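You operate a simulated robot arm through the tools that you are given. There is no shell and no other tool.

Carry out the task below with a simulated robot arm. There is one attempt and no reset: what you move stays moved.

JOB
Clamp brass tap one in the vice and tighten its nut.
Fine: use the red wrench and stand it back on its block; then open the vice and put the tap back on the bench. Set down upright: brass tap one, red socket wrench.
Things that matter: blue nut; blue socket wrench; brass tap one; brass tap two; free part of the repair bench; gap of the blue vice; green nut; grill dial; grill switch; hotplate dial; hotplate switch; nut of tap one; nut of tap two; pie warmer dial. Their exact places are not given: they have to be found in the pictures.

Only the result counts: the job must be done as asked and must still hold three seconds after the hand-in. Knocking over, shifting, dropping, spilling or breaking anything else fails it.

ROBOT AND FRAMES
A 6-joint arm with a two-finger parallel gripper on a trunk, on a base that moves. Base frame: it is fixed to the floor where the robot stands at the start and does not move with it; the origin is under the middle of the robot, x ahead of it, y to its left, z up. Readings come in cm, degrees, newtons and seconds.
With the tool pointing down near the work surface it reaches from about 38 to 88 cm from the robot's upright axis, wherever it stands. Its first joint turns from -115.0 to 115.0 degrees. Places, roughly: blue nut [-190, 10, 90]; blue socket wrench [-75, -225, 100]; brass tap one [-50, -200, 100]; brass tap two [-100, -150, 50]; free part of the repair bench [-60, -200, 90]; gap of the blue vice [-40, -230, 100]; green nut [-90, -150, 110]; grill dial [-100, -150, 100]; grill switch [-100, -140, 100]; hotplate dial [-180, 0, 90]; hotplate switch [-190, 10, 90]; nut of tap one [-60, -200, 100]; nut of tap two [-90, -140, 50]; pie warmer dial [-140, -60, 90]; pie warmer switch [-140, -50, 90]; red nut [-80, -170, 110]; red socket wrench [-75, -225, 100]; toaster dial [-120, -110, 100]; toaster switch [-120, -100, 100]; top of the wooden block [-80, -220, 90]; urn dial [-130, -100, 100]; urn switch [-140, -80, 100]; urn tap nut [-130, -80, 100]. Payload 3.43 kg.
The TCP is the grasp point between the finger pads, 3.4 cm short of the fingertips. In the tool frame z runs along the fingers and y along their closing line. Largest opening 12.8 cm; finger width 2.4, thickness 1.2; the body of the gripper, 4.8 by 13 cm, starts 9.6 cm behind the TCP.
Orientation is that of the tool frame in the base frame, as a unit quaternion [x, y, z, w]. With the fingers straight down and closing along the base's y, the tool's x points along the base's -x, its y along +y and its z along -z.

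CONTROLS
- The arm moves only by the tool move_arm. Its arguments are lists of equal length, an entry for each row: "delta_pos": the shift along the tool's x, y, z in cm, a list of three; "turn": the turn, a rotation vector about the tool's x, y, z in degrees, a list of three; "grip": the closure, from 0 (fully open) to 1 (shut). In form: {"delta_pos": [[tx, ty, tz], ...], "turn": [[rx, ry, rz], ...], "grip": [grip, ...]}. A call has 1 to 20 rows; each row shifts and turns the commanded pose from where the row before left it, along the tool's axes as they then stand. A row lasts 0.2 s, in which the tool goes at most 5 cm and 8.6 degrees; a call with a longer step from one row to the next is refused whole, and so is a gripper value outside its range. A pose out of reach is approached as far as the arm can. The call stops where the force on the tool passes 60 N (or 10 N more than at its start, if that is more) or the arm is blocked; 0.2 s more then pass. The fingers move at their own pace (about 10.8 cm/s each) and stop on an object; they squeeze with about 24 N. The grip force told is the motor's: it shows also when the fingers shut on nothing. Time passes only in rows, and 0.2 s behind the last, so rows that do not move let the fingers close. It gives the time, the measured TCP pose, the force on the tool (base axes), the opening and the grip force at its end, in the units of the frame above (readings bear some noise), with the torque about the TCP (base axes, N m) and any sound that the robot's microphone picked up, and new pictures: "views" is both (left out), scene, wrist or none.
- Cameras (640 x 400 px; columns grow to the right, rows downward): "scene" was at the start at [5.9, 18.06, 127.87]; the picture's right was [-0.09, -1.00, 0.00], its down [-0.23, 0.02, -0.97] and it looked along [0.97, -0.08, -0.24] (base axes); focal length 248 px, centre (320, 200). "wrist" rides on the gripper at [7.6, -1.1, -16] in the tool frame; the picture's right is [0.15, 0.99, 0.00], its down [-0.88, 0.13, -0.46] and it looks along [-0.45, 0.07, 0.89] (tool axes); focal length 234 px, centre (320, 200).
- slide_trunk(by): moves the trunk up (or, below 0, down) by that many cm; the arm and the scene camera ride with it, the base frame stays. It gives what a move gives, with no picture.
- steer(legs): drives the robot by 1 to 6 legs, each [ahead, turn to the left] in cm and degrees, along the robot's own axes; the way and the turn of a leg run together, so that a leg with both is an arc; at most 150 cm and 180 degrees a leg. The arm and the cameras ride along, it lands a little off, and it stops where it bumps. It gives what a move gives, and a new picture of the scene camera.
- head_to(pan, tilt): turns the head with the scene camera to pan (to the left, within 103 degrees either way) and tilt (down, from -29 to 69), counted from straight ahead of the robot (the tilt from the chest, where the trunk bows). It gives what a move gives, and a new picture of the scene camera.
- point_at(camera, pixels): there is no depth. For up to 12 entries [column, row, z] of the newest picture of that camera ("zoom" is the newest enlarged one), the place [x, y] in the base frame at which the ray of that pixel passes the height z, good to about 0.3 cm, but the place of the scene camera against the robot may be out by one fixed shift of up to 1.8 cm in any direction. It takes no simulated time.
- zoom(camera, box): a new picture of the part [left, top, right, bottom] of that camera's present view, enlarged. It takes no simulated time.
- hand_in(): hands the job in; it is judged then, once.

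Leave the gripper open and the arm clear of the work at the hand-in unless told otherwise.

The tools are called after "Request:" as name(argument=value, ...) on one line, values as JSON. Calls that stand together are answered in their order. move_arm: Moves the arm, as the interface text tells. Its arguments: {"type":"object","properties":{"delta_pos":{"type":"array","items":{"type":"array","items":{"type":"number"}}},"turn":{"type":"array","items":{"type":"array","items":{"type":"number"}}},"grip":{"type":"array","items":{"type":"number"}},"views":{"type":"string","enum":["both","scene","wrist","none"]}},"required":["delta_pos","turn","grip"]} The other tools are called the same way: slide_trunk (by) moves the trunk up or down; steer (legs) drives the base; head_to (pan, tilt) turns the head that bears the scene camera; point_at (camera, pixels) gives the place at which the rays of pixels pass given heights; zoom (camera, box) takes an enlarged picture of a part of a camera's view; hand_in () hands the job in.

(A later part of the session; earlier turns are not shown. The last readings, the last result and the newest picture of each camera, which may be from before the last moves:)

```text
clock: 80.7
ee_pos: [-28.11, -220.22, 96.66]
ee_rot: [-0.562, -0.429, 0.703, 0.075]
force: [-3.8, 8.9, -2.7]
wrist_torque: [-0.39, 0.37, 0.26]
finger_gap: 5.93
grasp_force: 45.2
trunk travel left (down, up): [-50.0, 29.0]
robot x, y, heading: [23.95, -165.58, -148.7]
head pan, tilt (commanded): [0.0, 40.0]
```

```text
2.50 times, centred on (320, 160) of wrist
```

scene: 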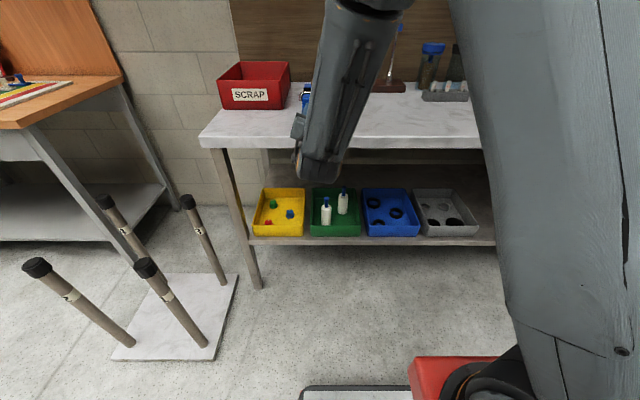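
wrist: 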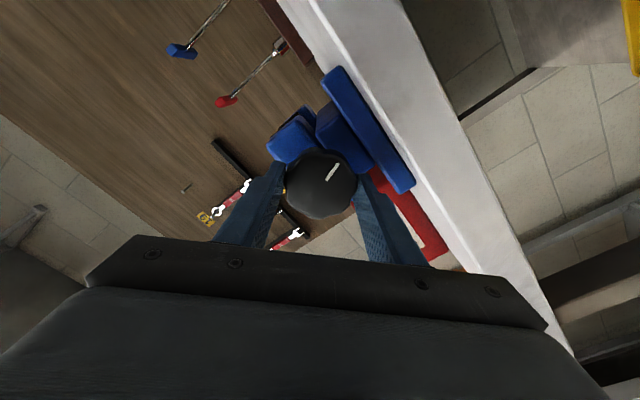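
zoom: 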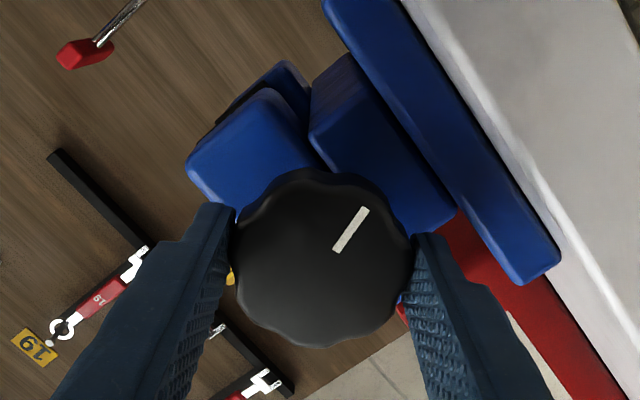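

Tracking well (force near zero). Total 220 degrees turned. I continue another 72 degrees.

Request:
move_arm(delta_pos=[[0, 0, 0.025], [0, 0, 0.028], [0, 0, 0.028], [0, 0, 0.028], [0, 0, 0.028], [0, 0, 0.028], [0, 0, 0.028], [0, 0, 0.028], [0, 0, 0.028], [0, 0, 0]], turn=[[0, 0, 8], [0, 0, 8], [0, 0, 8], [0, 0, 8], [0, 0, 8], [0, 0, 8], [0, 0, 8], [0, 0, 8], [0, 0, 8], [0, 0, 0]], grip=[1, 1, 1, 1, 1, 1, 1, 1, 1, 1], views="both")

Request:
zoom(camera="wrist", box=[220, 80, 420, 240])

Request:
zoom(camera="scene", box=[270, 60, 370, 140])

```text
clock: 82.3
ee_pos: [-28.54, -220.38, 97.05]
ee_rot: [0.706, 0.137, -0.662, 0.211]
force: [-11.2, 6.3, -1.1]
wrist_torque: [-0.61, 1.02, 1.37]
finger_gap: 6.0
grasp_force: 44.6
out of reach, approached as far as the arm can: row 7
trunk travel left (down, up): [-50.0, 29.0]
robot x, y, heading: [24.1, -165.31, -148.8]
head pan, tilt (commanded): [0.0, 40.0]
stopped in row 7: the force on the tool passed its limit at 98 N (the readings are from after the stop); the commanded pose is now the measured one
```

scene: 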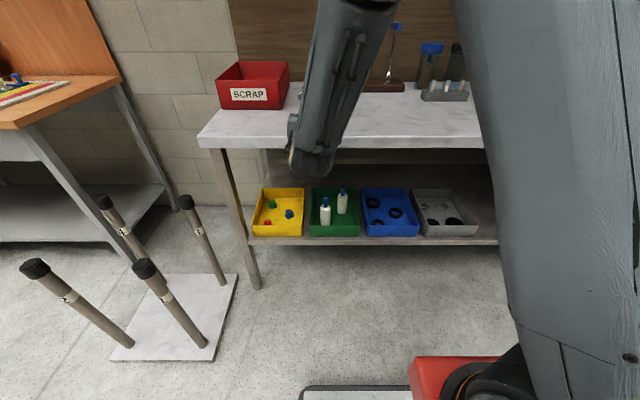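
wrist: 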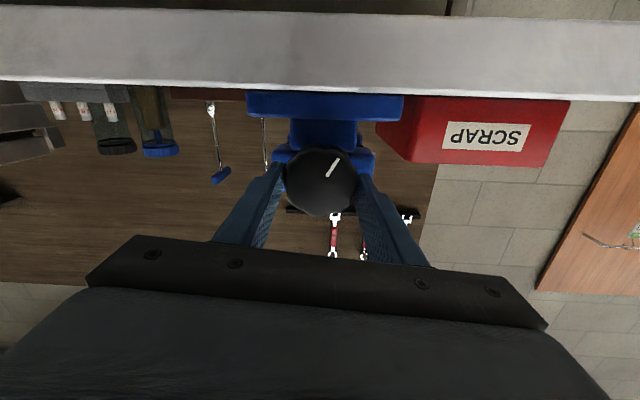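

```text
2.50 times, centred on (320, 160) of wrist
```

zoom: 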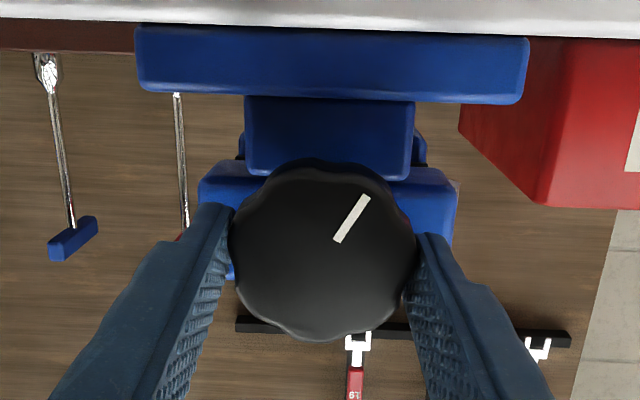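

```text
5.00 times, centred on (320, 100) of scene
```

zoom: 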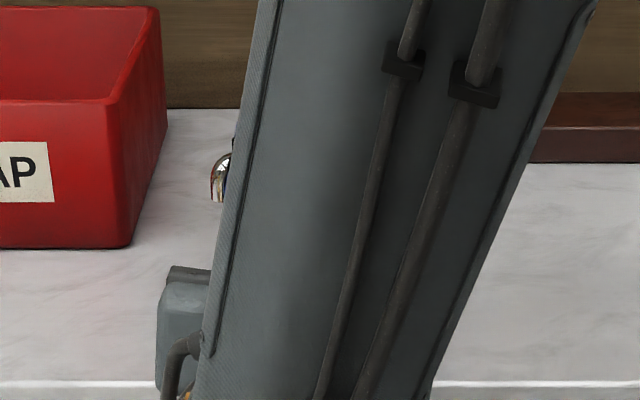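

The turn stopped at about 268 degrees total: the arm hit a reach limit at that roll (force jumped briefly). I open the fingers and back off 6 cm to regrip from another roll.

Request:
move_arm(delta_pos=[[0, 0, 0], [0, 0, 0], [0, 0, 0], [0, 0, -1.5], [0, 0, -2], [0, 0, -2.5], [0, 0, 0]], turn=[[0, 0, 0], [0, 0, 0], [0, 0, 0], [0, 0, 0], [0, 0, 0], [0, 0, 0], [0, 0, 0]], grip=[0.42, 0.42, 0.42, 0.42, 0.42, 0.42, 0.42], views="both")

Request:
zoom(camera="wrist", box=[220, 60, 420, 220])

```text
clock: 83.9
ee_pos: [-22.92, -217.67, 97.44]
ee_rot: [0.707, 0.14, -0.662, 0.206]
force: [-0.4, -0.1, 0.5]
wrist_torque: [-0.04, 0.01, 0.02]
finger_gap: 7.44
grasp_force: 0.0
out of reach, approached as far as the arm can: row 6
trunk travel left (down, up): [-50.0, 29.0]
robot x, y, heading: [23.87, -165.36, -148.6]
head pan, tilt (commanded): [0.0, 40.0]
```

scene: 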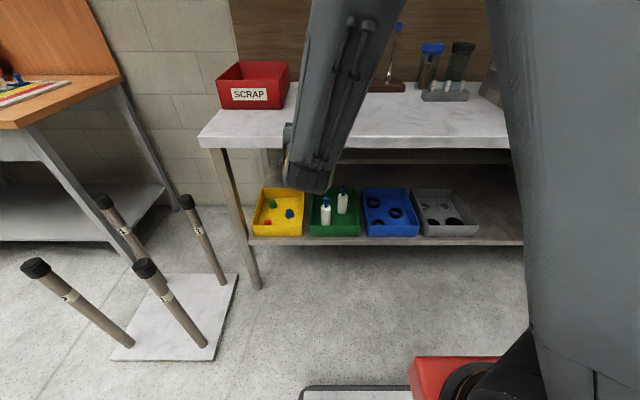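
wrist: 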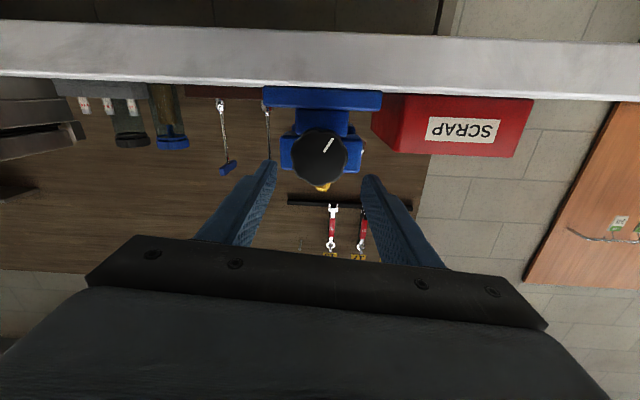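

```text
2.50 times, centred on (320, 140) of wrist
```

zoom: 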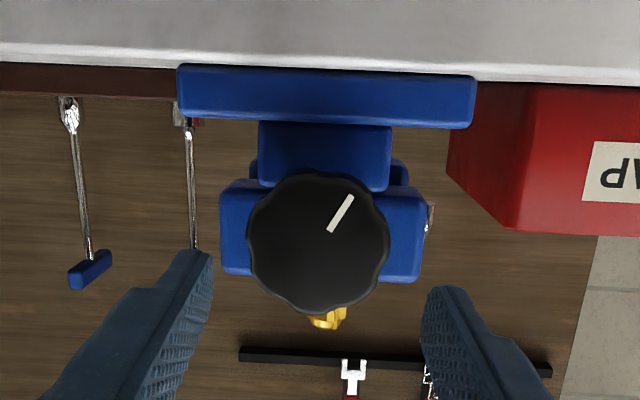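

The knob has turned about 263 degrees with no slip. The reach limit seems tied to the arm being low relative to the trunk, so I raise the arm 12 cm, straighten the tool, roll back toward -180, then will lower the trunk 12 cm.

Request:
move_arm(delta_pos=[[-4, 0, 0], [-4, 0, 0], [-4, 0, 0], [0, 0, 0], [0, 0, 0], [0, 0, 0], [0, 0, 0], [0, 0, 0], [0, 0, 0], [0, 0, 0], [0, 0, 0], [0, 0, 0], [0, 0, 0], [0, 0, 0], [0, 0, 0], [0, 0, 0], [0, 0, 0], [0, 0, 0], [0, 0, 0], [0, 0, 0]], turn=[[-2.9, -1.9, 0], [0, 0, 0], [0, 0, 0], [0, 0, -8.5], [0, 0, -8.5], [0, 0, -8.5], [0, 0, -8.5], [0, 0, -8.5], [0, 0, -8.5], [0, 0, -8.5], [0, 0, -8.5], [0, 0, -8.5], [0, 0, -8.5], [0, 0, -8.5], [0, 0, -8.5], [0, 0, -8.5], [0, 0, -8.5], [0, 0, -8.5], [0, 0, -8.5], [0, 0, -8.5]], grip=[0.42, 0.42, 0.42, 0.42, 0.42, 0.42, 0.42, 0.42, 0.42, 0.42, 0.42, 0.42, 0.42, 0.42, 0.42, 0.42, 0.42, 0.42, 0.42, 0.42], views="none")

Request:
move_arm(delta_pos=[[0, 0, 0], [0, 0, 0], [0, 0, 0], [0, 0, 0], [0, 0, 0], [0, 0, 0]], turn=[[0, 0, -8.5], [0, 0, -8.5], [0, 0, -8.5], [0, 0, -8.5], [0, 0, -7.5], [0, 0, 0]], grip=[0.42, 0.42, 0.42, 0.42, 0.42, 0.42], views="both")

```text
clock: 88.1
ee_pos: [-23.8, -216.64, 109.34]
ee_rot: [0.064, 0.703, -0.424, -0.568]
force: [0.3, -0.4, 0.3]
wrist_torque: [-0.01, 0.01, 0.01]
finger_gap: 7.43
grasp_force: 0.1
trunk travel left (down, up): [-50.0, 29.0]
robot x, y, heading: [24.09, -165.27, -148.7]
head pan, tilt (commanded): [0.0, 40.0]
```

```text
clock: 89.5
ee_pos: [-23.85, -216.7, 109.38]
ee_rot: [0.188, -0.68, 0.196, 0.681]
force: [0.1, 0.8, 0.5]
wrist_torque: [-0.02, -0.01, 0.01]
finger_gap: 7.42
grasp_force: 0.0
trunk travel left (down, up): [-50.0, 29.0]
robot x, y, heading: [24.26, -165.27, -148.6]
head pan, tilt (commanded): [0.0, 40.0]
```

scene: 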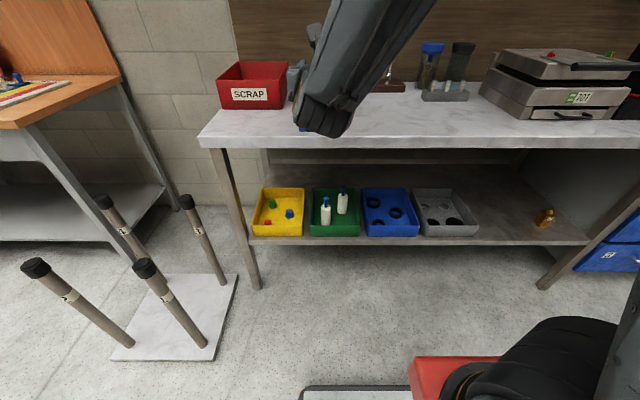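
wrist: 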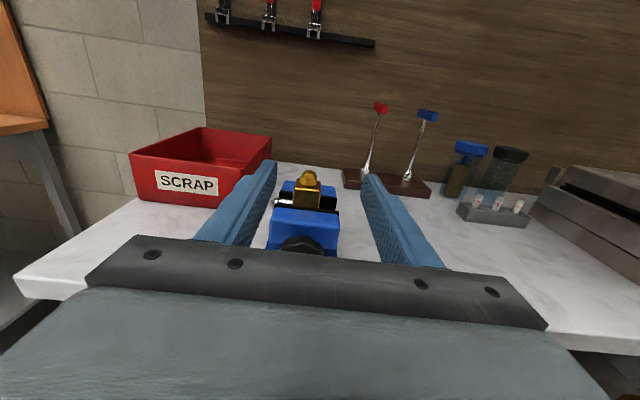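

Now the camera is on top. I zoom onto the vice from here to see how near the jaws are to the tap, then lower the trunk by 12.7 cm (fingertips are still about 4 cm before the knob).

Request:
zoom(camera="wrist", box=[250, 150, 370, 260])

Request:
slide_trunk(by=-12.7)

Request:
move_arm(delta_pos=[[0, 0, 0]], turn=[[0, 0, 0]], grip=[0.42], views="both")

Request:
zoom(camera="wrist", box=[220, 80, 420, 240])

```text
3.64 times, centred on (310, 205) of wrist
```

zoom: 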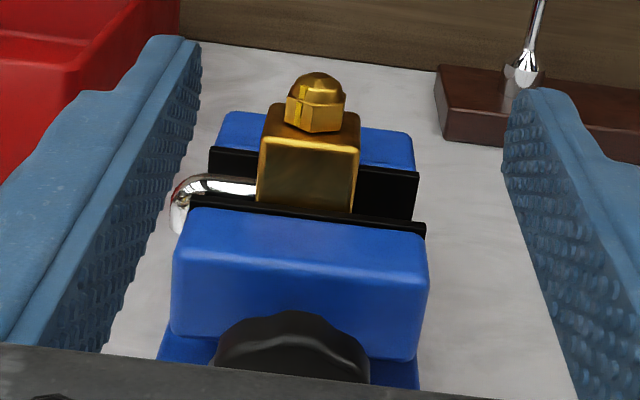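

```text
clock: 91.0
ee_pos: [-23.95, -216.6, 96.68]
ee_rot: [-0.188, 0.68, -0.197, -0.68]
force: [0.4, 0.2, -0.1]
wrist_torque: [0.01, 0.0, -0.01]
finger_gap: 7.44
grasp_force: 0.0
trunk travel left (down, up): [-37.3, 41.7]
robot x, y, heading: [24.09, -165.69, -148.8]
head pan, tilt (commanded): [0.0, 40.0]
```

```text
clock: 91.4
ee_pos: [-23.92, -216.57, 96.72]
ee_rot: [-0.188, 0.68, -0.197, -0.68]
force: [-0.1, -0.1, 1.6]
wrist_torque: [-0.03, 0.0, 0.0]
finger_gap: 7.39
grasp_force: 0.0
trunk travel left (down, up): [-37.3, 41.7]
robot x, y, heading: [23.97, -165.1, -148.8]
head pan, tilt (commanded): [0.0, 40.0]
```

scene: 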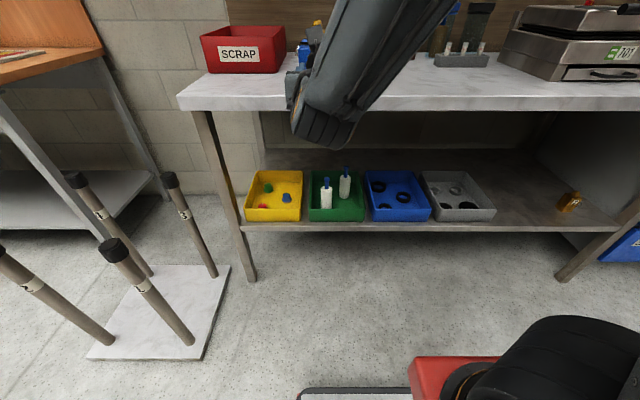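
wrist: 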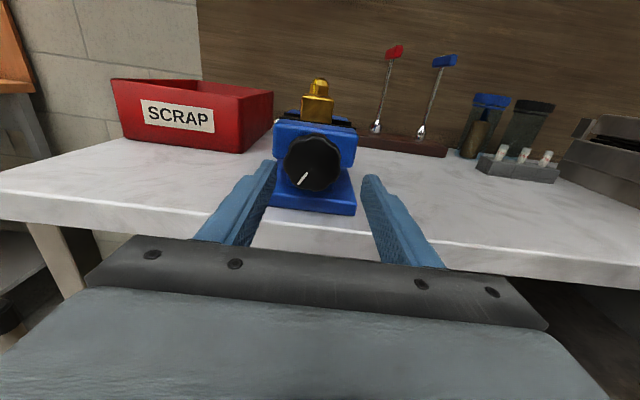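

```text
2.50 times, centred on (320, 160) of wrist
```

zoom: 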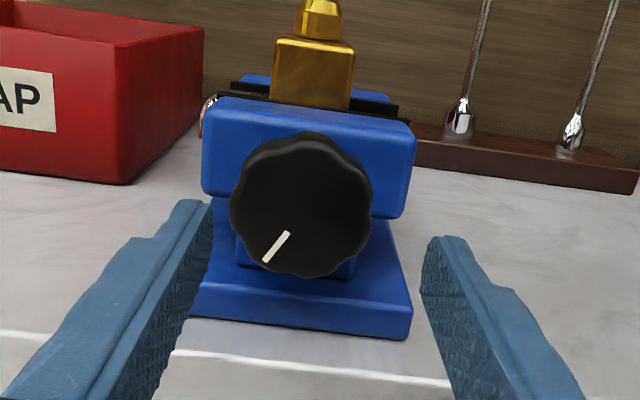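

The front jaw is close to the tap. The knob centre (312,162) is 0.7 cm to the left of the tool axis. I shift, go forward 5.3 cm, and close on the knob.

Request:
move_arm(delta_pos=[[0, -0.73, 0.5], [0, 0, 1.6], [0, 0, 1.6], [0, 0, 1.6], [0, 0, 0], [0, 0, 0], [0, 0, 0], [0, 0, 0]], turn=[[0, 0, 0], [0, 0, 0], [0, 0, 0], [0, 0, 0], [0, 0, 0], [0, 0, 0], [0, 0, 0], [0, 0, 0]], grip=[0.42, 0.42, 0.42, 0.42, 0.55, 1, 1, 1], views="both")

Request:
zoom(camera="wrist", box=[220, 80, 420, 240])

```text
clock: 93.2
ee_pos: [-28.18, -220.09, 96.7]
ee_rot: [-0.188, 0.681, -0.196, -0.68]
force: [-2.5, 2.8, -2.6]
wrist_torque: [-0.01, -0.08, -0.54]
finger_gap: 5.92
grasp_force: 44.9
trunk travel left (down, up): [-37.3, 41.7]
robot x, y, heading: [23.96, -165.28, -149.1]
head pan, tilt (commanded): [0.0, 40.0]
```

scene: 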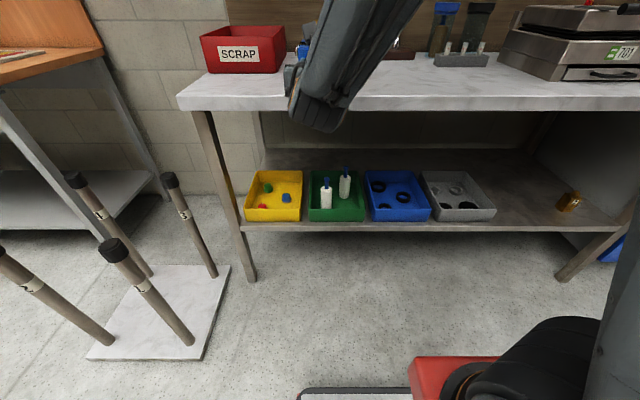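
wrist: 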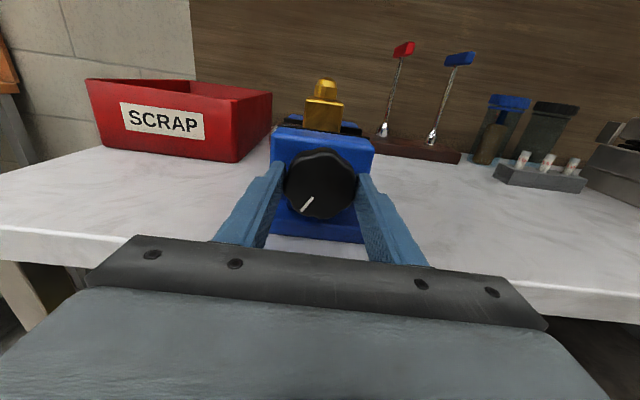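

```text
2.50 times, centred on (320, 160) of wrist
```

zoom: 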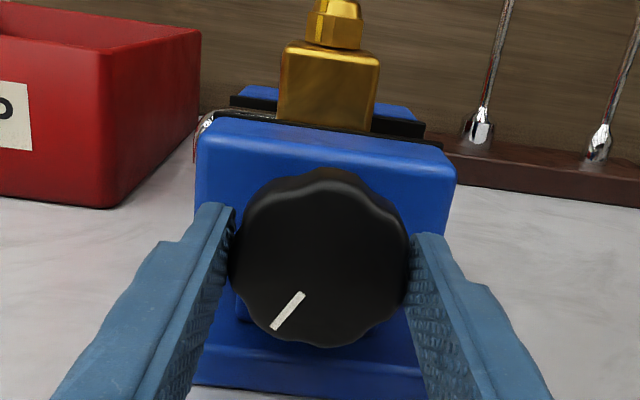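

The knob is gripped again. I turn on clockwise, 8 degrees per row with slight follow.

Request:
move_arm(delta_pos=[[0, 0, 0.025], [0, 0, 0.027], [0, 0, 0.027], [0, 0, 0.027], [0, 0, 0.027], [0, 0, 0.027], [0, 0, 0]], turn=[[0, 0, 8], [0, 0, 8], [0, 0, 8], [0, 0, 8], [0, 0, 8], [0, 0, 8], [0, 0, 0]], grip=[1, 1, 1, 1, 1, 1, 1], views="wrist")

Request:
zoom(camera="wrist", box=[220, 80, 420, 240])

```text
clock: 94.8
ee_pos: [-28.31, -220.12, 96.62]
ee_rot: [0.106, 0.699, -0.456, -0.541]
force: [-18.4, 2.6, -4.2]
wrist_torque: [0.64, 0.41, -0.32]
finger_gap: 5.92
grasp_force: 44.7
trunk travel left (down, up): [-37.3, 41.7]
robot x, y, heading: [24.2, -165.44, -148.7]
head pan, tilt (commanded): [0.0, 40.0]
```

wrist: 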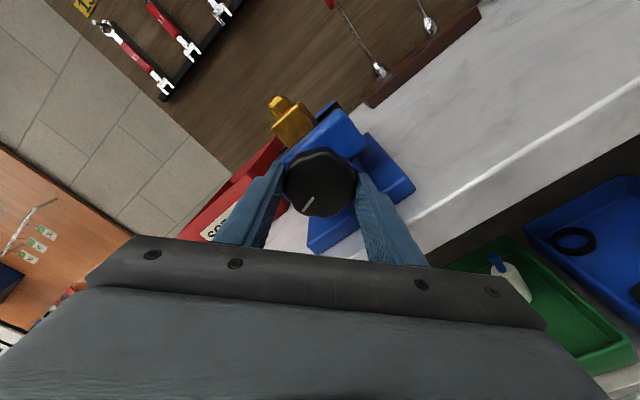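

```text
2.50 times, centred on (320, 160) of wrist
```

zoom: 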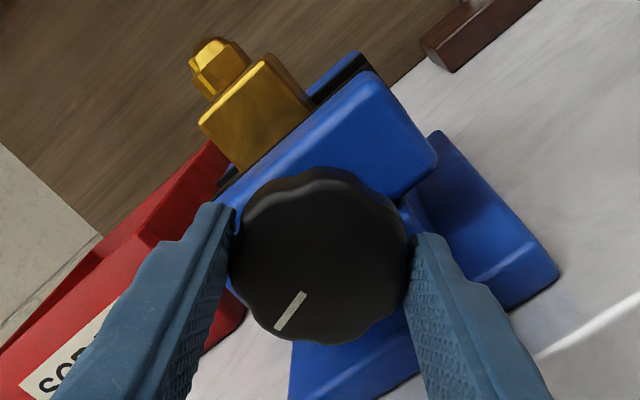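

The torque about the knob axis rose to about 0.76 N m against the turn: the jaw is meeting the tap. I turn further in small parts.

Request:
move_arm(delta_pos=[[0, 0, 0.08], [0, 0, 0.02], [0, 0, 0.02], [0, 0, 0]], turn=[[0, 0, 6], [0, 0, 6], [0, 0, 6], [0, 0, 0]], grip=[1, 1, 1, 1], views="wrist")

Request:
zoom(camera="wrist", box=[220, 80, 420, 240])

```text
clock: 95.8
ee_pos: [-28.22, -220.43, 96.56]
ee_rot: [0.214, 0.674, -0.535, -0.463]
force: [7.2, 13.9, -12.1]
wrist_torque: [0.5, -0.19, -0.11]
finger_gap: 5.93
grasp_force: 44.6
trunk travel left (down, up): [-37.3, 41.7]
robot x, y, heading: [24.02, -165.04, -148.9]
head pan, tilt (commanded): [0.0, 40.0]
```

wrist: 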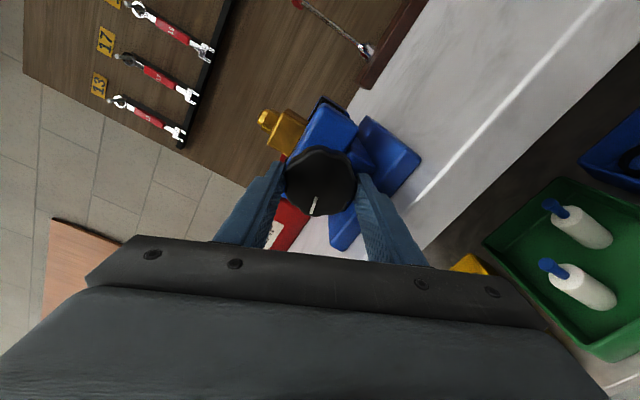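

```text
2.50 times, centred on (320, 160) of wrist
```

zoom: 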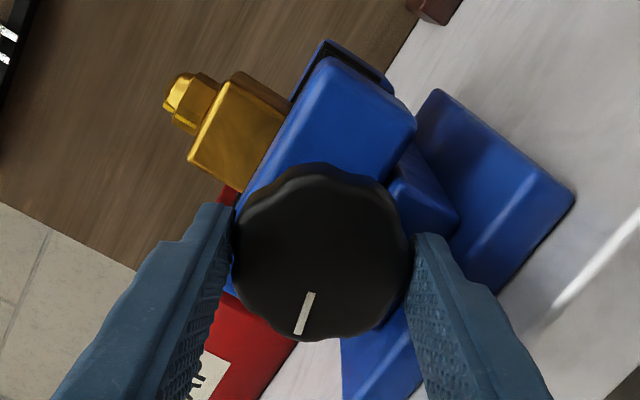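

The white mark shifted within the grip while the tool turned, so the knob has stopped and the fingers slipped: the vice is tight on the tap. I open slightly and back off, then look from above.

Request:
move_arm(delta_pos=[[0, 0, 0], [0, 0, 0], [0, 0, 0], [0, 0, -1.5], [0, 0, -2], [0, 0, -2], [0, 0, 0]], turn=[[0, 0, 0], [0, 0, 0], [0, 0, 0], [0, 0, 0], [0, 0, 0], [0, 0, 0], [0, 0, 0]], grip=[0.5, 0.5, 0.5, 0.48, 0.42, 0.42, 0.42], views="wrist")

Request:
zoom(camera="wrist", box=[220, 60, 420, 220])

```text
clock: 97.4
ee_pos: [-23.48, -217.4, 96.73]
ee_rot: [0.213, 0.673, -0.535, -0.464]
force: [0.6, 0.6, -0.1]
wrist_torque: [-0.01, 0.0, 0.0]
finger_gap: 7.42
grasp_force: 0.1
trunk travel left (down, up): [-37.3, 41.7]
robot x, y, heading: [24.12, -165.17, -148.9]
head pan, tilt (commanded): [0.0, 40.0]
```

wrist: 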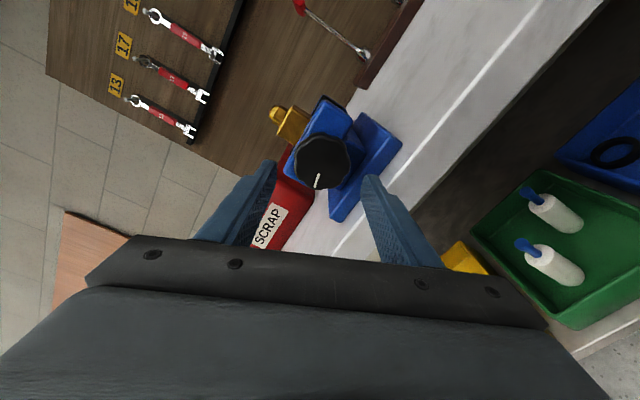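

```text
2.50 times, centred on (320, 140) of wrist
```

zoom: 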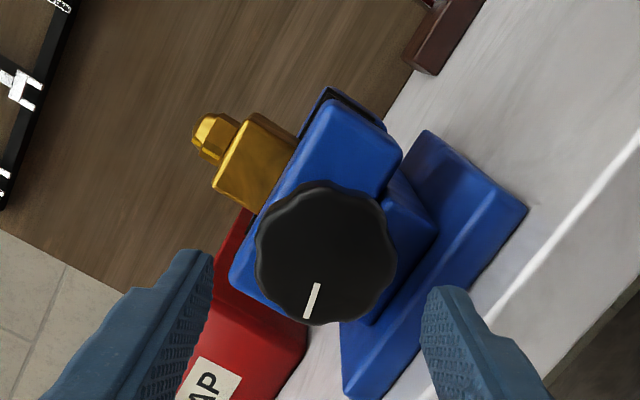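

The vice holds. Next is the wrench: I raise the trunk back up (38.7 cm), then roll the tool to 0 and turn it down again.

Request:
slide_trunk(by=38.7)

Request:
move_arm(delta_pos=[[0, 0, 0], [0, 0, 0], [0, 0, 0], [0, 0, 0], [0, 0, 0], [0, 0, 0], [0, 0, 0], [0, 0, 0], [0, 0, 0], [0, 0, 0], [0, 0, 0], [0, 0, 0], [0, 0, 0], [0, 0, 0], [0, 0, 0]], turn=[[0, 0, 8], [0, 0, 8], [0, 0, 8], [0, 0, 8], [0, 0, 8], [0, 0, 8], [0, 0, 8], [0, 0, 8], [0, 0, 8], [0, 0, 8], [0, 0, 8], [0, 0, 8], [0, 0, 8], [0, 0, 8], [0, 0, 2]], grip=[0.2, 0.2, 0.2, 0.2, 0.2, 0.2, 0.2, 0.2, 0.2, 0.2, 0.2, 0.2, 0.2, 0.2, 0.2], views="none")

Request:
move_arm(delta_pos=[[0, 0, 0], [0, 0, 0], [0, 0, 0], [0, 0, 0], [0, 0, 0], [0, 0, 0], [0, 0, 0], [0, 0, 0], [0, 0, 0], [0, 0, 0], [0, 0, 0], [0, 0, 0], [0, 0, 0]], turn=[[0, 8, 0], [0, 8, 0], [0, 8, 0], [0, 8, 0], [0, 8, 0], [0, 8, 0], [0, 8, 0], [0, 8, 0], [0, 8, 0], [0, 8, 0], [0, 8, 0], [0, 2, 0], [0, 0, 0]], grip=[0.2, 0.2, 0.2, 0.2, 0.2, 0.2, 0.2, 0.2, 0.2, 0.2, 0.2, 0.2, 0.2], views="both")

```text
clock: 101.1
ee_pos: [-23.71, -217.42, 135.51]
ee_rot: [0.213, 0.673, -0.535, -0.464]
force: [0.0, -1.2, 0.5]
wrist_torque: [-0.01, -0.02, 0.01]
finger_gap: 7.44
grasp_force: 0.1
trunk travel left (down, up): [-76.0, 3.0]
robot x, y, heading: [23.74, -165.12, -148.8]
head pan, tilt (commanded): [0.0, 40.0]
```

```text
clock: 104.3
ee_pos: [-23.64, -217.41, 135.29]
ee_rot: [0.681, 0.187, -0.68, 0.197]
force: [0.5, -0.3, -0.3]
wrist_torque: [0.01, -0.04, -0.04]
finger_gap: 10.26
grasp_force: 0.0
trunk travel left (down, up): [-76.0, 3.0]
robot x, y, heading: [23.79, -165.05, -148.7]
head pan, tilt (commanded): [0.0, 40.0]
```

```text
clock: 107.1
ee_pos: [-23.65, -217.39, 135.36]
ee_rot: [0.962, 0.272, 0.0, 0.007]
force: [-0.1, 0.3, 0.8]
wrist_torque: [0.0, 0.03, -0.01]
finger_gap: 10.24
grasp_force: 0.1
trunk travel left (down, up): [-76.0, 3.0]
robot x, y, heading: [24.07, -165.64, -148.9]
head pan, tilt (commanded): [0.0, 40.0]
```

scene: 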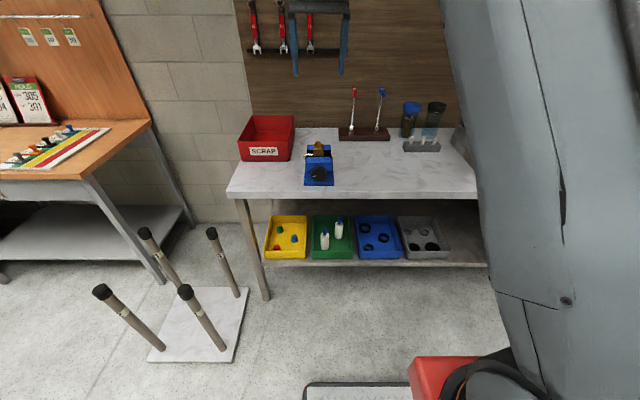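
wrist: 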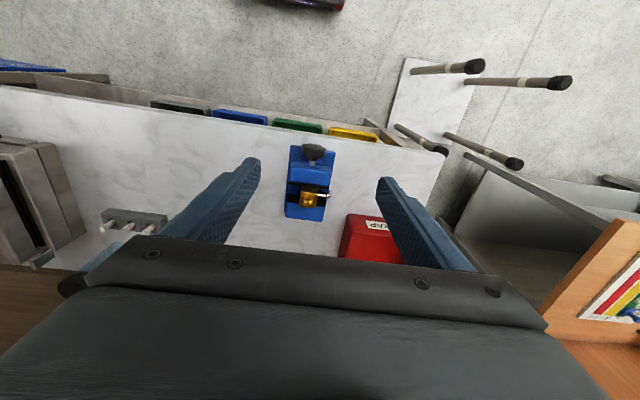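

Tool is down again at z=135. I correct a 0.8 degree tilt and draw the arm in 12 cm, then drive forward 39 cm.

Request:
move_arm(delta_pos=[[4, -2, 0], [4, -2, 0], [4, -2, 0], [0, -2, 0], [0, 0, 0]], turn=[[0.77, 0.22, 0], [0, 0, 0], [0, 0, 0], [0, 0, 0], [0, 0, 0]], grip=[0.2, 0.2, 0.2, 0.2, 0.2], views="none")

Request:
steer(legs=[[39, 0]])

Request:
head_to(pan=0, tilt=50)

```text
clock: 108.3
ee_pos: [-17.53, -204.14, 135.26]
ee_rot: [0.962, 0.272, 0.0, -0.001]
force: [0.8, 0.6, -0.5]
wrist_torque: [-0.02, 0.01, 0.01]
finger_gap: 10.25
grasp_force: 0.0
trunk travel left (down, up): [-76.0, 3.0]
robot x, y, heading: [24.28, -165.44, -148.9]
head pan, tilt (commanded): [0.0, 40.0]
```

```text
clock: 110.8
ee_pos: [-51.12, -224.97, 135.4]
ee_rot: [0.961, 0.275, 0.0, -0.001]
force: [-0.4, 0.4, -0.6]
wrist_torque: [-0.02, 0.03, -0.02]
finger_gap: 10.26
grasp_force: 0.1
trunk travel left (down, up): [-76.0, 3.0]
robot x, y, heading: [-9.88, -186.19, -148.5]
head pan, tilt (commanded): [0.0, 40.0]
```

scene: 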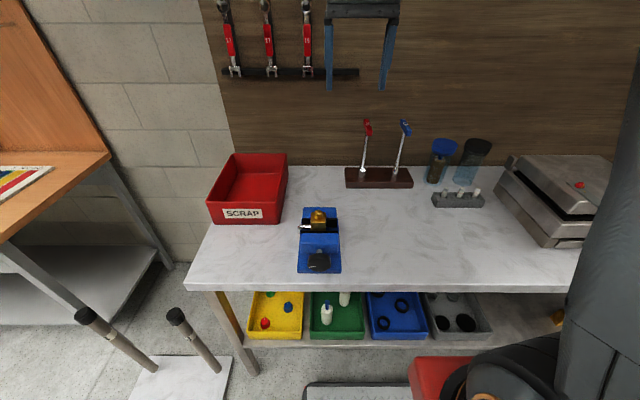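

```text
clock: 111.5
ee_pos: [-51.18, -224.82, 135.38]
ee_rot: [0.961, 0.275, 0.0, -0.001]
force: [-0.4, 0.0, 0.1]
wrist_torque: [-0.02, 0.0, 0.02]
finger_gap: 10.25
grasp_force: 0.1
trunk travel left (down, up): [-76.0, 3.0]
robot x, y, heading: [-10.06, -186.06, -148.7]
head pan, tilt (commanded): [0.0, 50.0]
```

scene: 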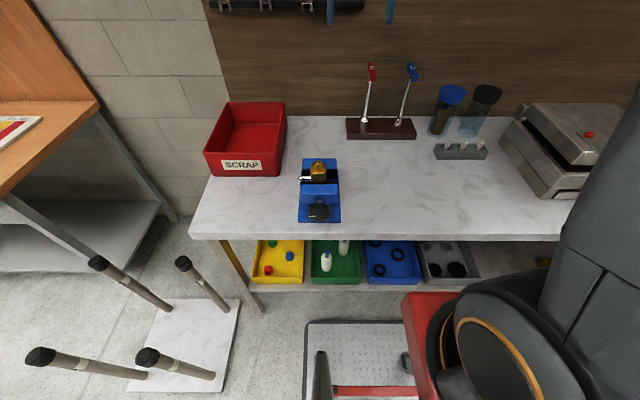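

I zoom on the vice with the tap to verify the clamping and the nut marks, and on the wrenches.

Request:
zoom(camera="scene", box=[290, 145, 350, 225])

Request:
zoom(camera="scene", box=[335, 50, 435, 150])

Request:
move_arm(delta_pos=[[0, 0, 0]], turn=[[0, 0, 0]], grip=[0], views="wrist")

Request:
zoom(camera="wrist", box=[300, 10, 460, 130])

```text
5.00 times, centred on (320, 185) of scene
```

zoom: 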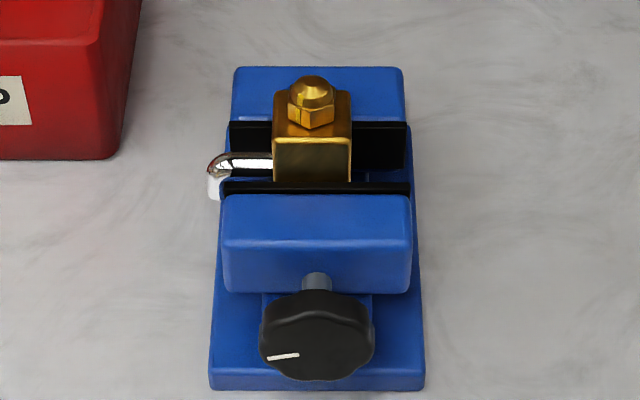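

```text
4.00 times, centred on (385, 100) of scene
```

zoom: 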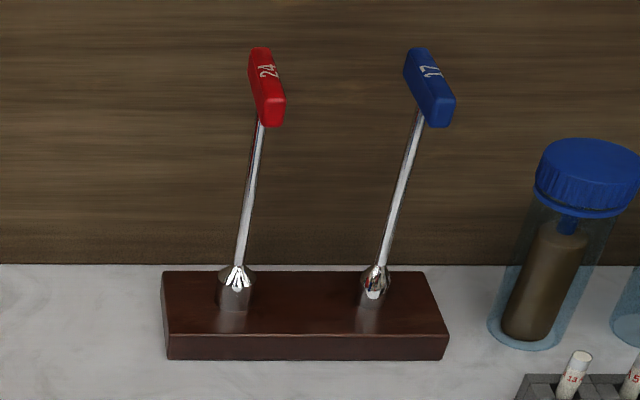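

```text
clock: 111.9
ee_pos: [-51.12, -224.95, 135.36]
ee_rot: [0.961, 0.276, 0.0, -0.001]
force: [0.4, -0.7, 0.3]
wrist_torque: [0.01, -0.01, 0.01]
finger_gap: 12.81
grasp_force: 0.0
trunk travel left (down, up): [-76.0, 3.0]
robot x, y, heading: [-9.73, -185.82, -148.8]
head pan, tilt (commanded): [0.0, 50.0]
```

wrist: 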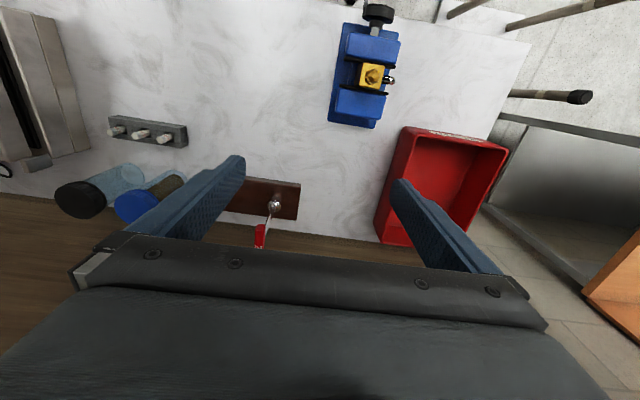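

```text
3.33 times, centred on (380, 70) of wrist
```

zoom: 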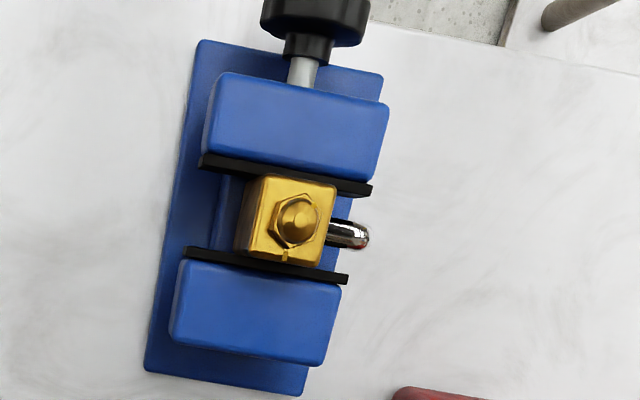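

The tap is clamped square between both pads. Now I look closer at the red wrench in the wrist view.

Request:
zoom(camera="wrist", box=[230, 170, 310, 250])

Request:
zoom(camera="scene", box=[350, 55, 390, 85])

```text
5.00 times, centred on (270, 210) of wrist
```

zoom: 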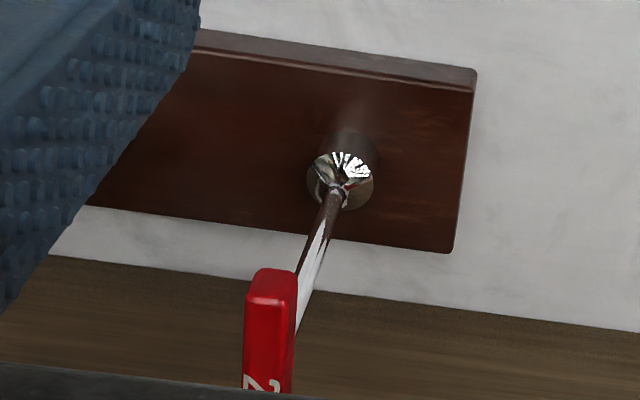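

```text
13.33 times, centred on (370, 70) of scene
```

zoom: 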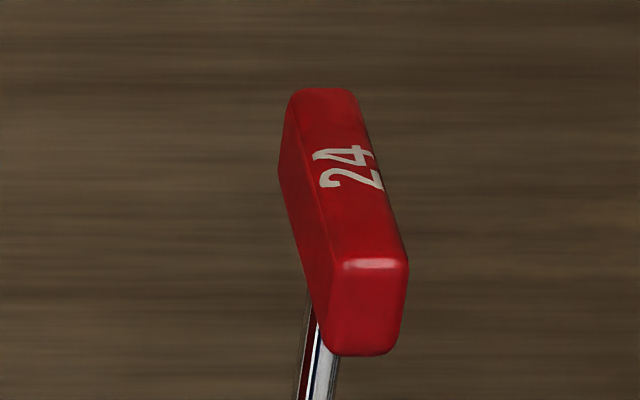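

I work out the red wrench: rod axis at about (-76.5,-230.3), T-handle about 10.6 cm long pointing at the wall, its underside at z about 112 and top about 115. I open to about 6 cm and go above the handle at z=125.

Request:
move_arm(delta_pos=[[0, 0, 0], [-4.1, -1.42, 1.73], [-4.1, -1.42, 1.73], [-4.1, -1.42, 1.73], [-4.1, -1.42, 1.73], [-4.1, -1.42, 1.73], [-4.1, -1.4, 1.73], [0, 0, 0]], turn=[[0, 0, 0.85], [0, 0, 0], [0, 0, 0], [0, 0, 0], [0, 0, 0], [0, 0, 0], [0, 0, 0], [0, 0, 0]], grip=[0.5, 0.5, 0.5, 0.5, 0.5, 0.5, 0.5, 0.5], views="both")

Request:
zoom(camera="wrist", box=[230, 120, 410, 240])

Request:
zoom(camera="scene", box=[330, 20, 430, 140])

```text
clock: 113.7
ee_pos: [-76.73, -229.95, 125.03]
ee_rot: [0.964, 0.267, 0.001, -0.001]
force: [-0.7, 0.2, 0.0]
wrist_torque: [0.02, -0.02, -0.01]
finger_gap: 6.38
grasp_force: 0.0
trunk travel left (down, up): [-76.0, 3.0]
robot x, y, heading: [-10.09, -185.98, -148.4]
head pan, tilt (commanded): [0.0, 50.0]
```

scene: 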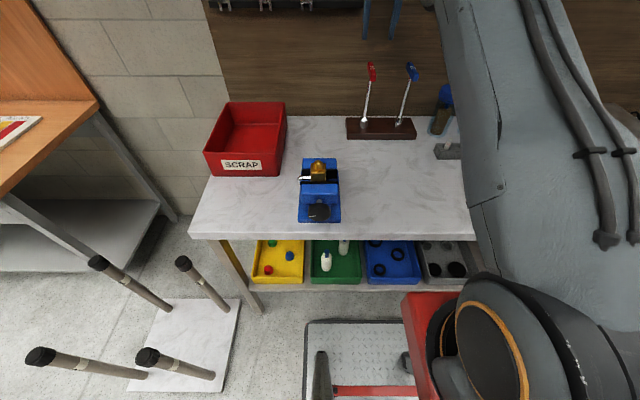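
wrist: 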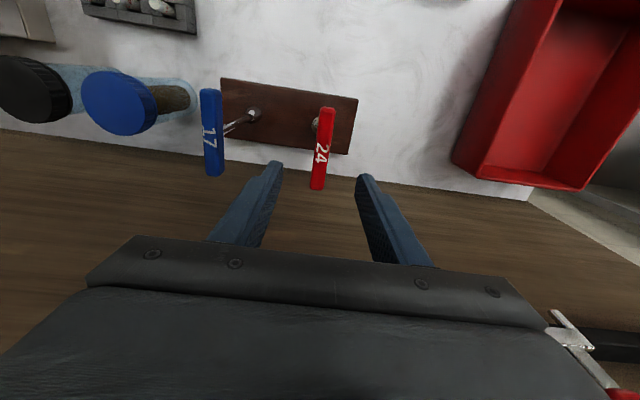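

```text
3.33 times, centred on (320, 180) of wrist
```

zoom: 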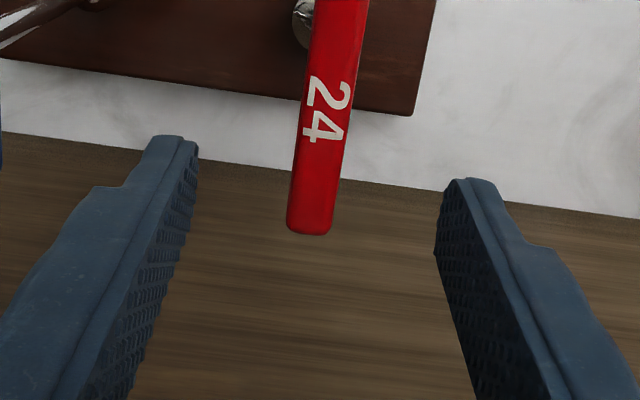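

```text
3.33 times, centred on (380, 80) of scene
```

zoom: 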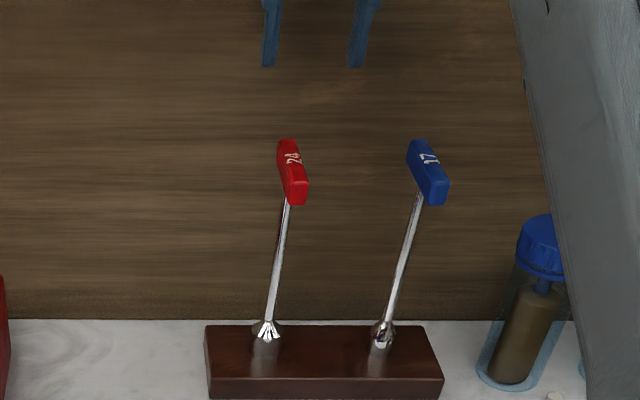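

The handle lies nearly along the tool's x axis, centre about 0.5 cm toward the robot and 0.3 cm to +y, turned -2.5 degrees. I correct and go down to TCP z about 113.5.

Request:
move_arm(delta_pos=[[0.5, 0.28, 1.5], [0, 0, 4], [0, 0, 4], [0, 0, 2], [0, 0, 0]], turn=[[0, 0, -2.5], [0, 0, 0], [0, 0, 0], [0, 0, 0], [0, 0, 0]], grip=[0.5, 0.5, 0.5, 0.5, 0.5], views="both")

Request:
zoom(camera="wrist", box=[230, 120, 410, 240])

Request:
zoom(camera="scene", box=[330, 20, 430, 140])

```text
clock: 114.9
ee_pos: [-76.17, -230.27, 113.19]
ee_rot: [0.958, 0.288, 0.0, -0.001]
force: [0.2, -0.6, 0.7]
wrist_torque: [0.02, -0.02, -0.01]
finger_gap: 6.39
grasp_force: 0.0
trunk travel left (down, up): [-76.0, 3.0]
robot x, y, heading: [-9.98, -185.91, -148.4]
head pan, tilt (commanded): [0.0, 50.0]
```

scene: 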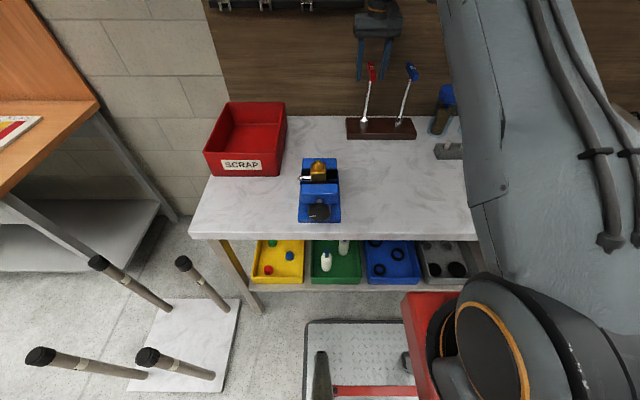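
wrist: 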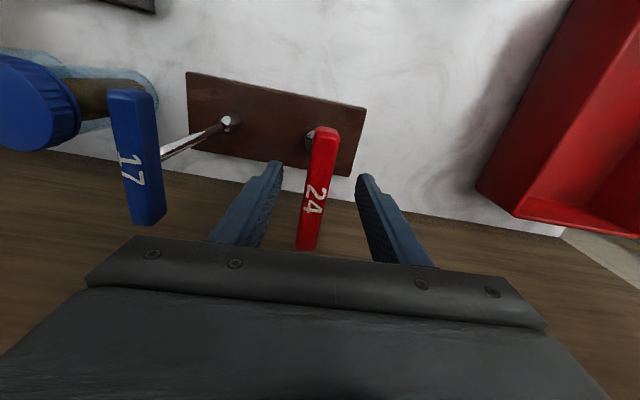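

```text
3.33 times, centred on (320, 180) of wrist
```

zoom: 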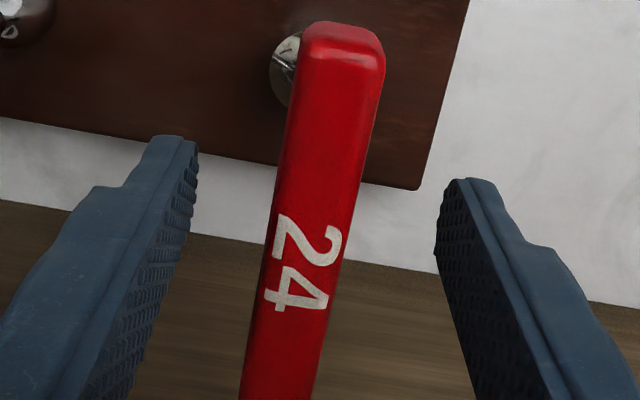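

```text
3.33 times, centred on (380, 80) of scene
```

zoom: 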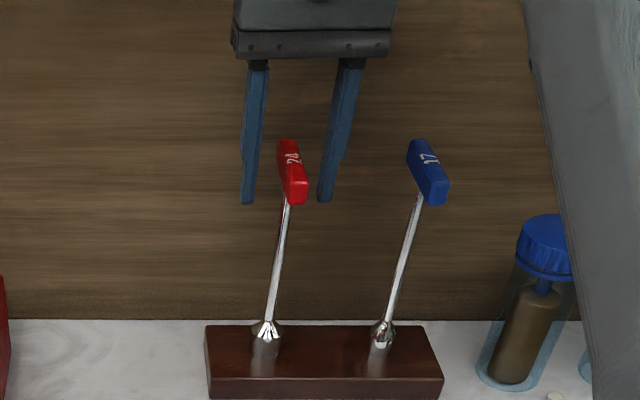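

The fingers straddle the handle. I shift 0.25 cm to centre and close on it.

Request:
move_arm(delta_pos=[[0.25, -0.25, 0], [0, 0, 0], [0, 0, 0], [0, 0, 0], [0, 0, 0]], turn=[[0, 0, 0], [0, 0, 0], [0, 0, 0], [0, 0, 0], [0, 0, 0]], grip=[0.5, 0.7, 1, 1, 1], views="both")

Request:
zoom(camera="scene", box=[330, 20, 430, 140])

```text
clock: 116.1
ee_pos: [-76.14, -229.84, 113.44]
ee_rot: [0.958, 0.288, 0.001, -0.001]
force: [-1.1, 1.4, -0.4]
wrist_torque: [0.08, 0.13, -0.02]
finger_gap: 1.76
grasp_force: 24.2
trunk travel left (down, up): [-76.0, 3.0]
robot x, y, heading: [-9.28, -186.11, -148.8]
head pan, tilt (commanded): [0.0, 50.0]
```

scene: 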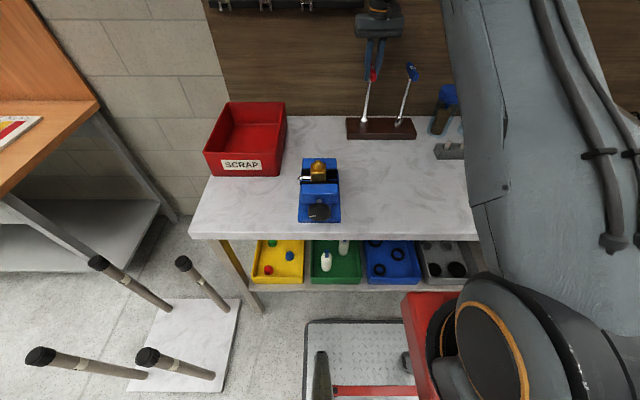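
wrist: 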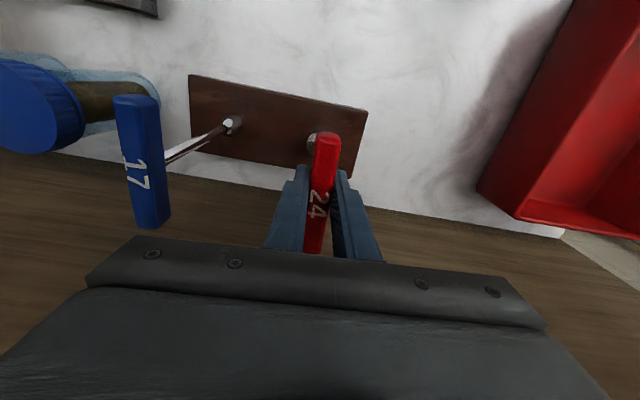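

```text
3.33 times, centred on (380, 80) of scene
```

zoom: 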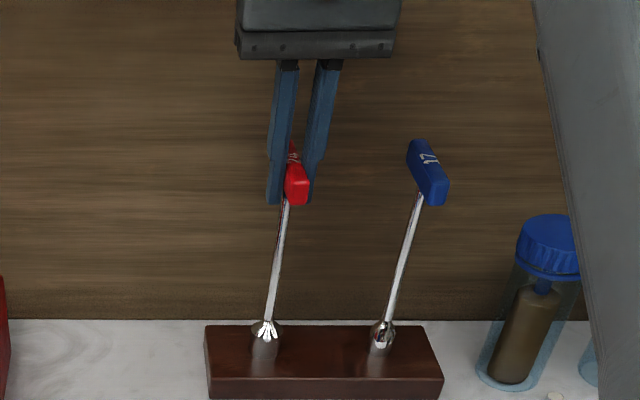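

The handle is held (1.76 cm). I read the pose once more for the later return, then lift a little.

Request:
move_arm(delta_pos=[[0, 0, 0]], turn=[[0, 0, 0]], grip=[1], views="none")

Request:
move_arm(delta_pos=[[0, 0, -1], [0, 0, -2], [0, 0, 0]], turn=[[0, 0, 0], [0, 0, 0], [0, 0, 0]], grip=[1, 1, 1], views="both")

Request:
zoom(camera="scene", box=[330, 20, 430, 140])

```text
clock: 116.5
ee_pos: [-76.08, -229.86, 113.39]
ee_rot: [0.957, 0.289, 0.0, -0.001]
force: [-0.2, 0.3, -0.9]
wrist_torque: [0.09, 0.1, 0.0]
finger_gap: 1.76
grasp_force: 24.0
trunk travel left (down, up): [-76.0, 3.0]
robot x, y, heading: [-9.77, -186.34, -148.6]
head pan, tilt (commanded): [0.0, 50.0]
```

```text
clock: 117.3
ee_pos: [-75.86, -230.06, 116.46]
ee_rot: [0.957, 0.289, 0.001, -0.001]
force: [0.2, 0.1, -3.9]
wrist_torque: [-0.01, 0.01, 0.0]
finger_gap: 1.72
grasp_force: 24.2
trunk travel left (down, up): [-76.0, 3.0]
robot x, y, heading: [-10.2, -186.01, -148.8]
head pan, tilt (commanded): [0.0, 50.0]
```

scene: 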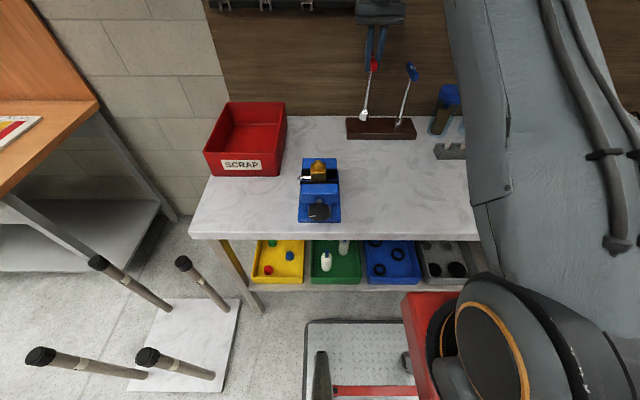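
wrist: 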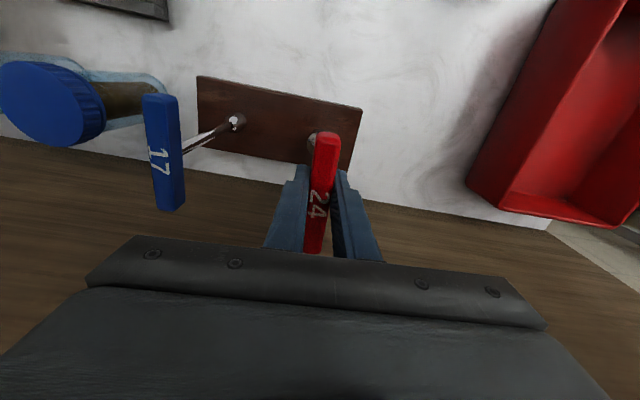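

```text
3.33 times, centred on (380, 80) of scene
```

zoom: 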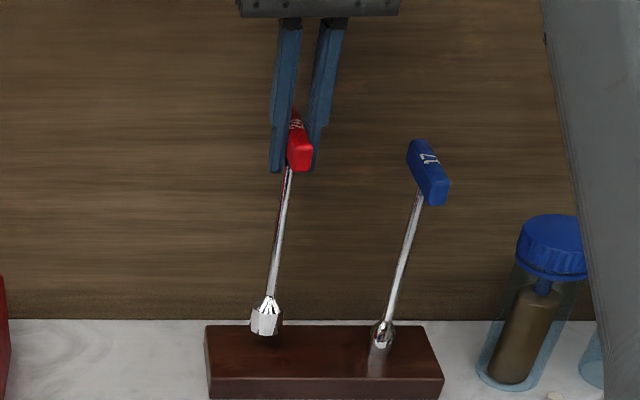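

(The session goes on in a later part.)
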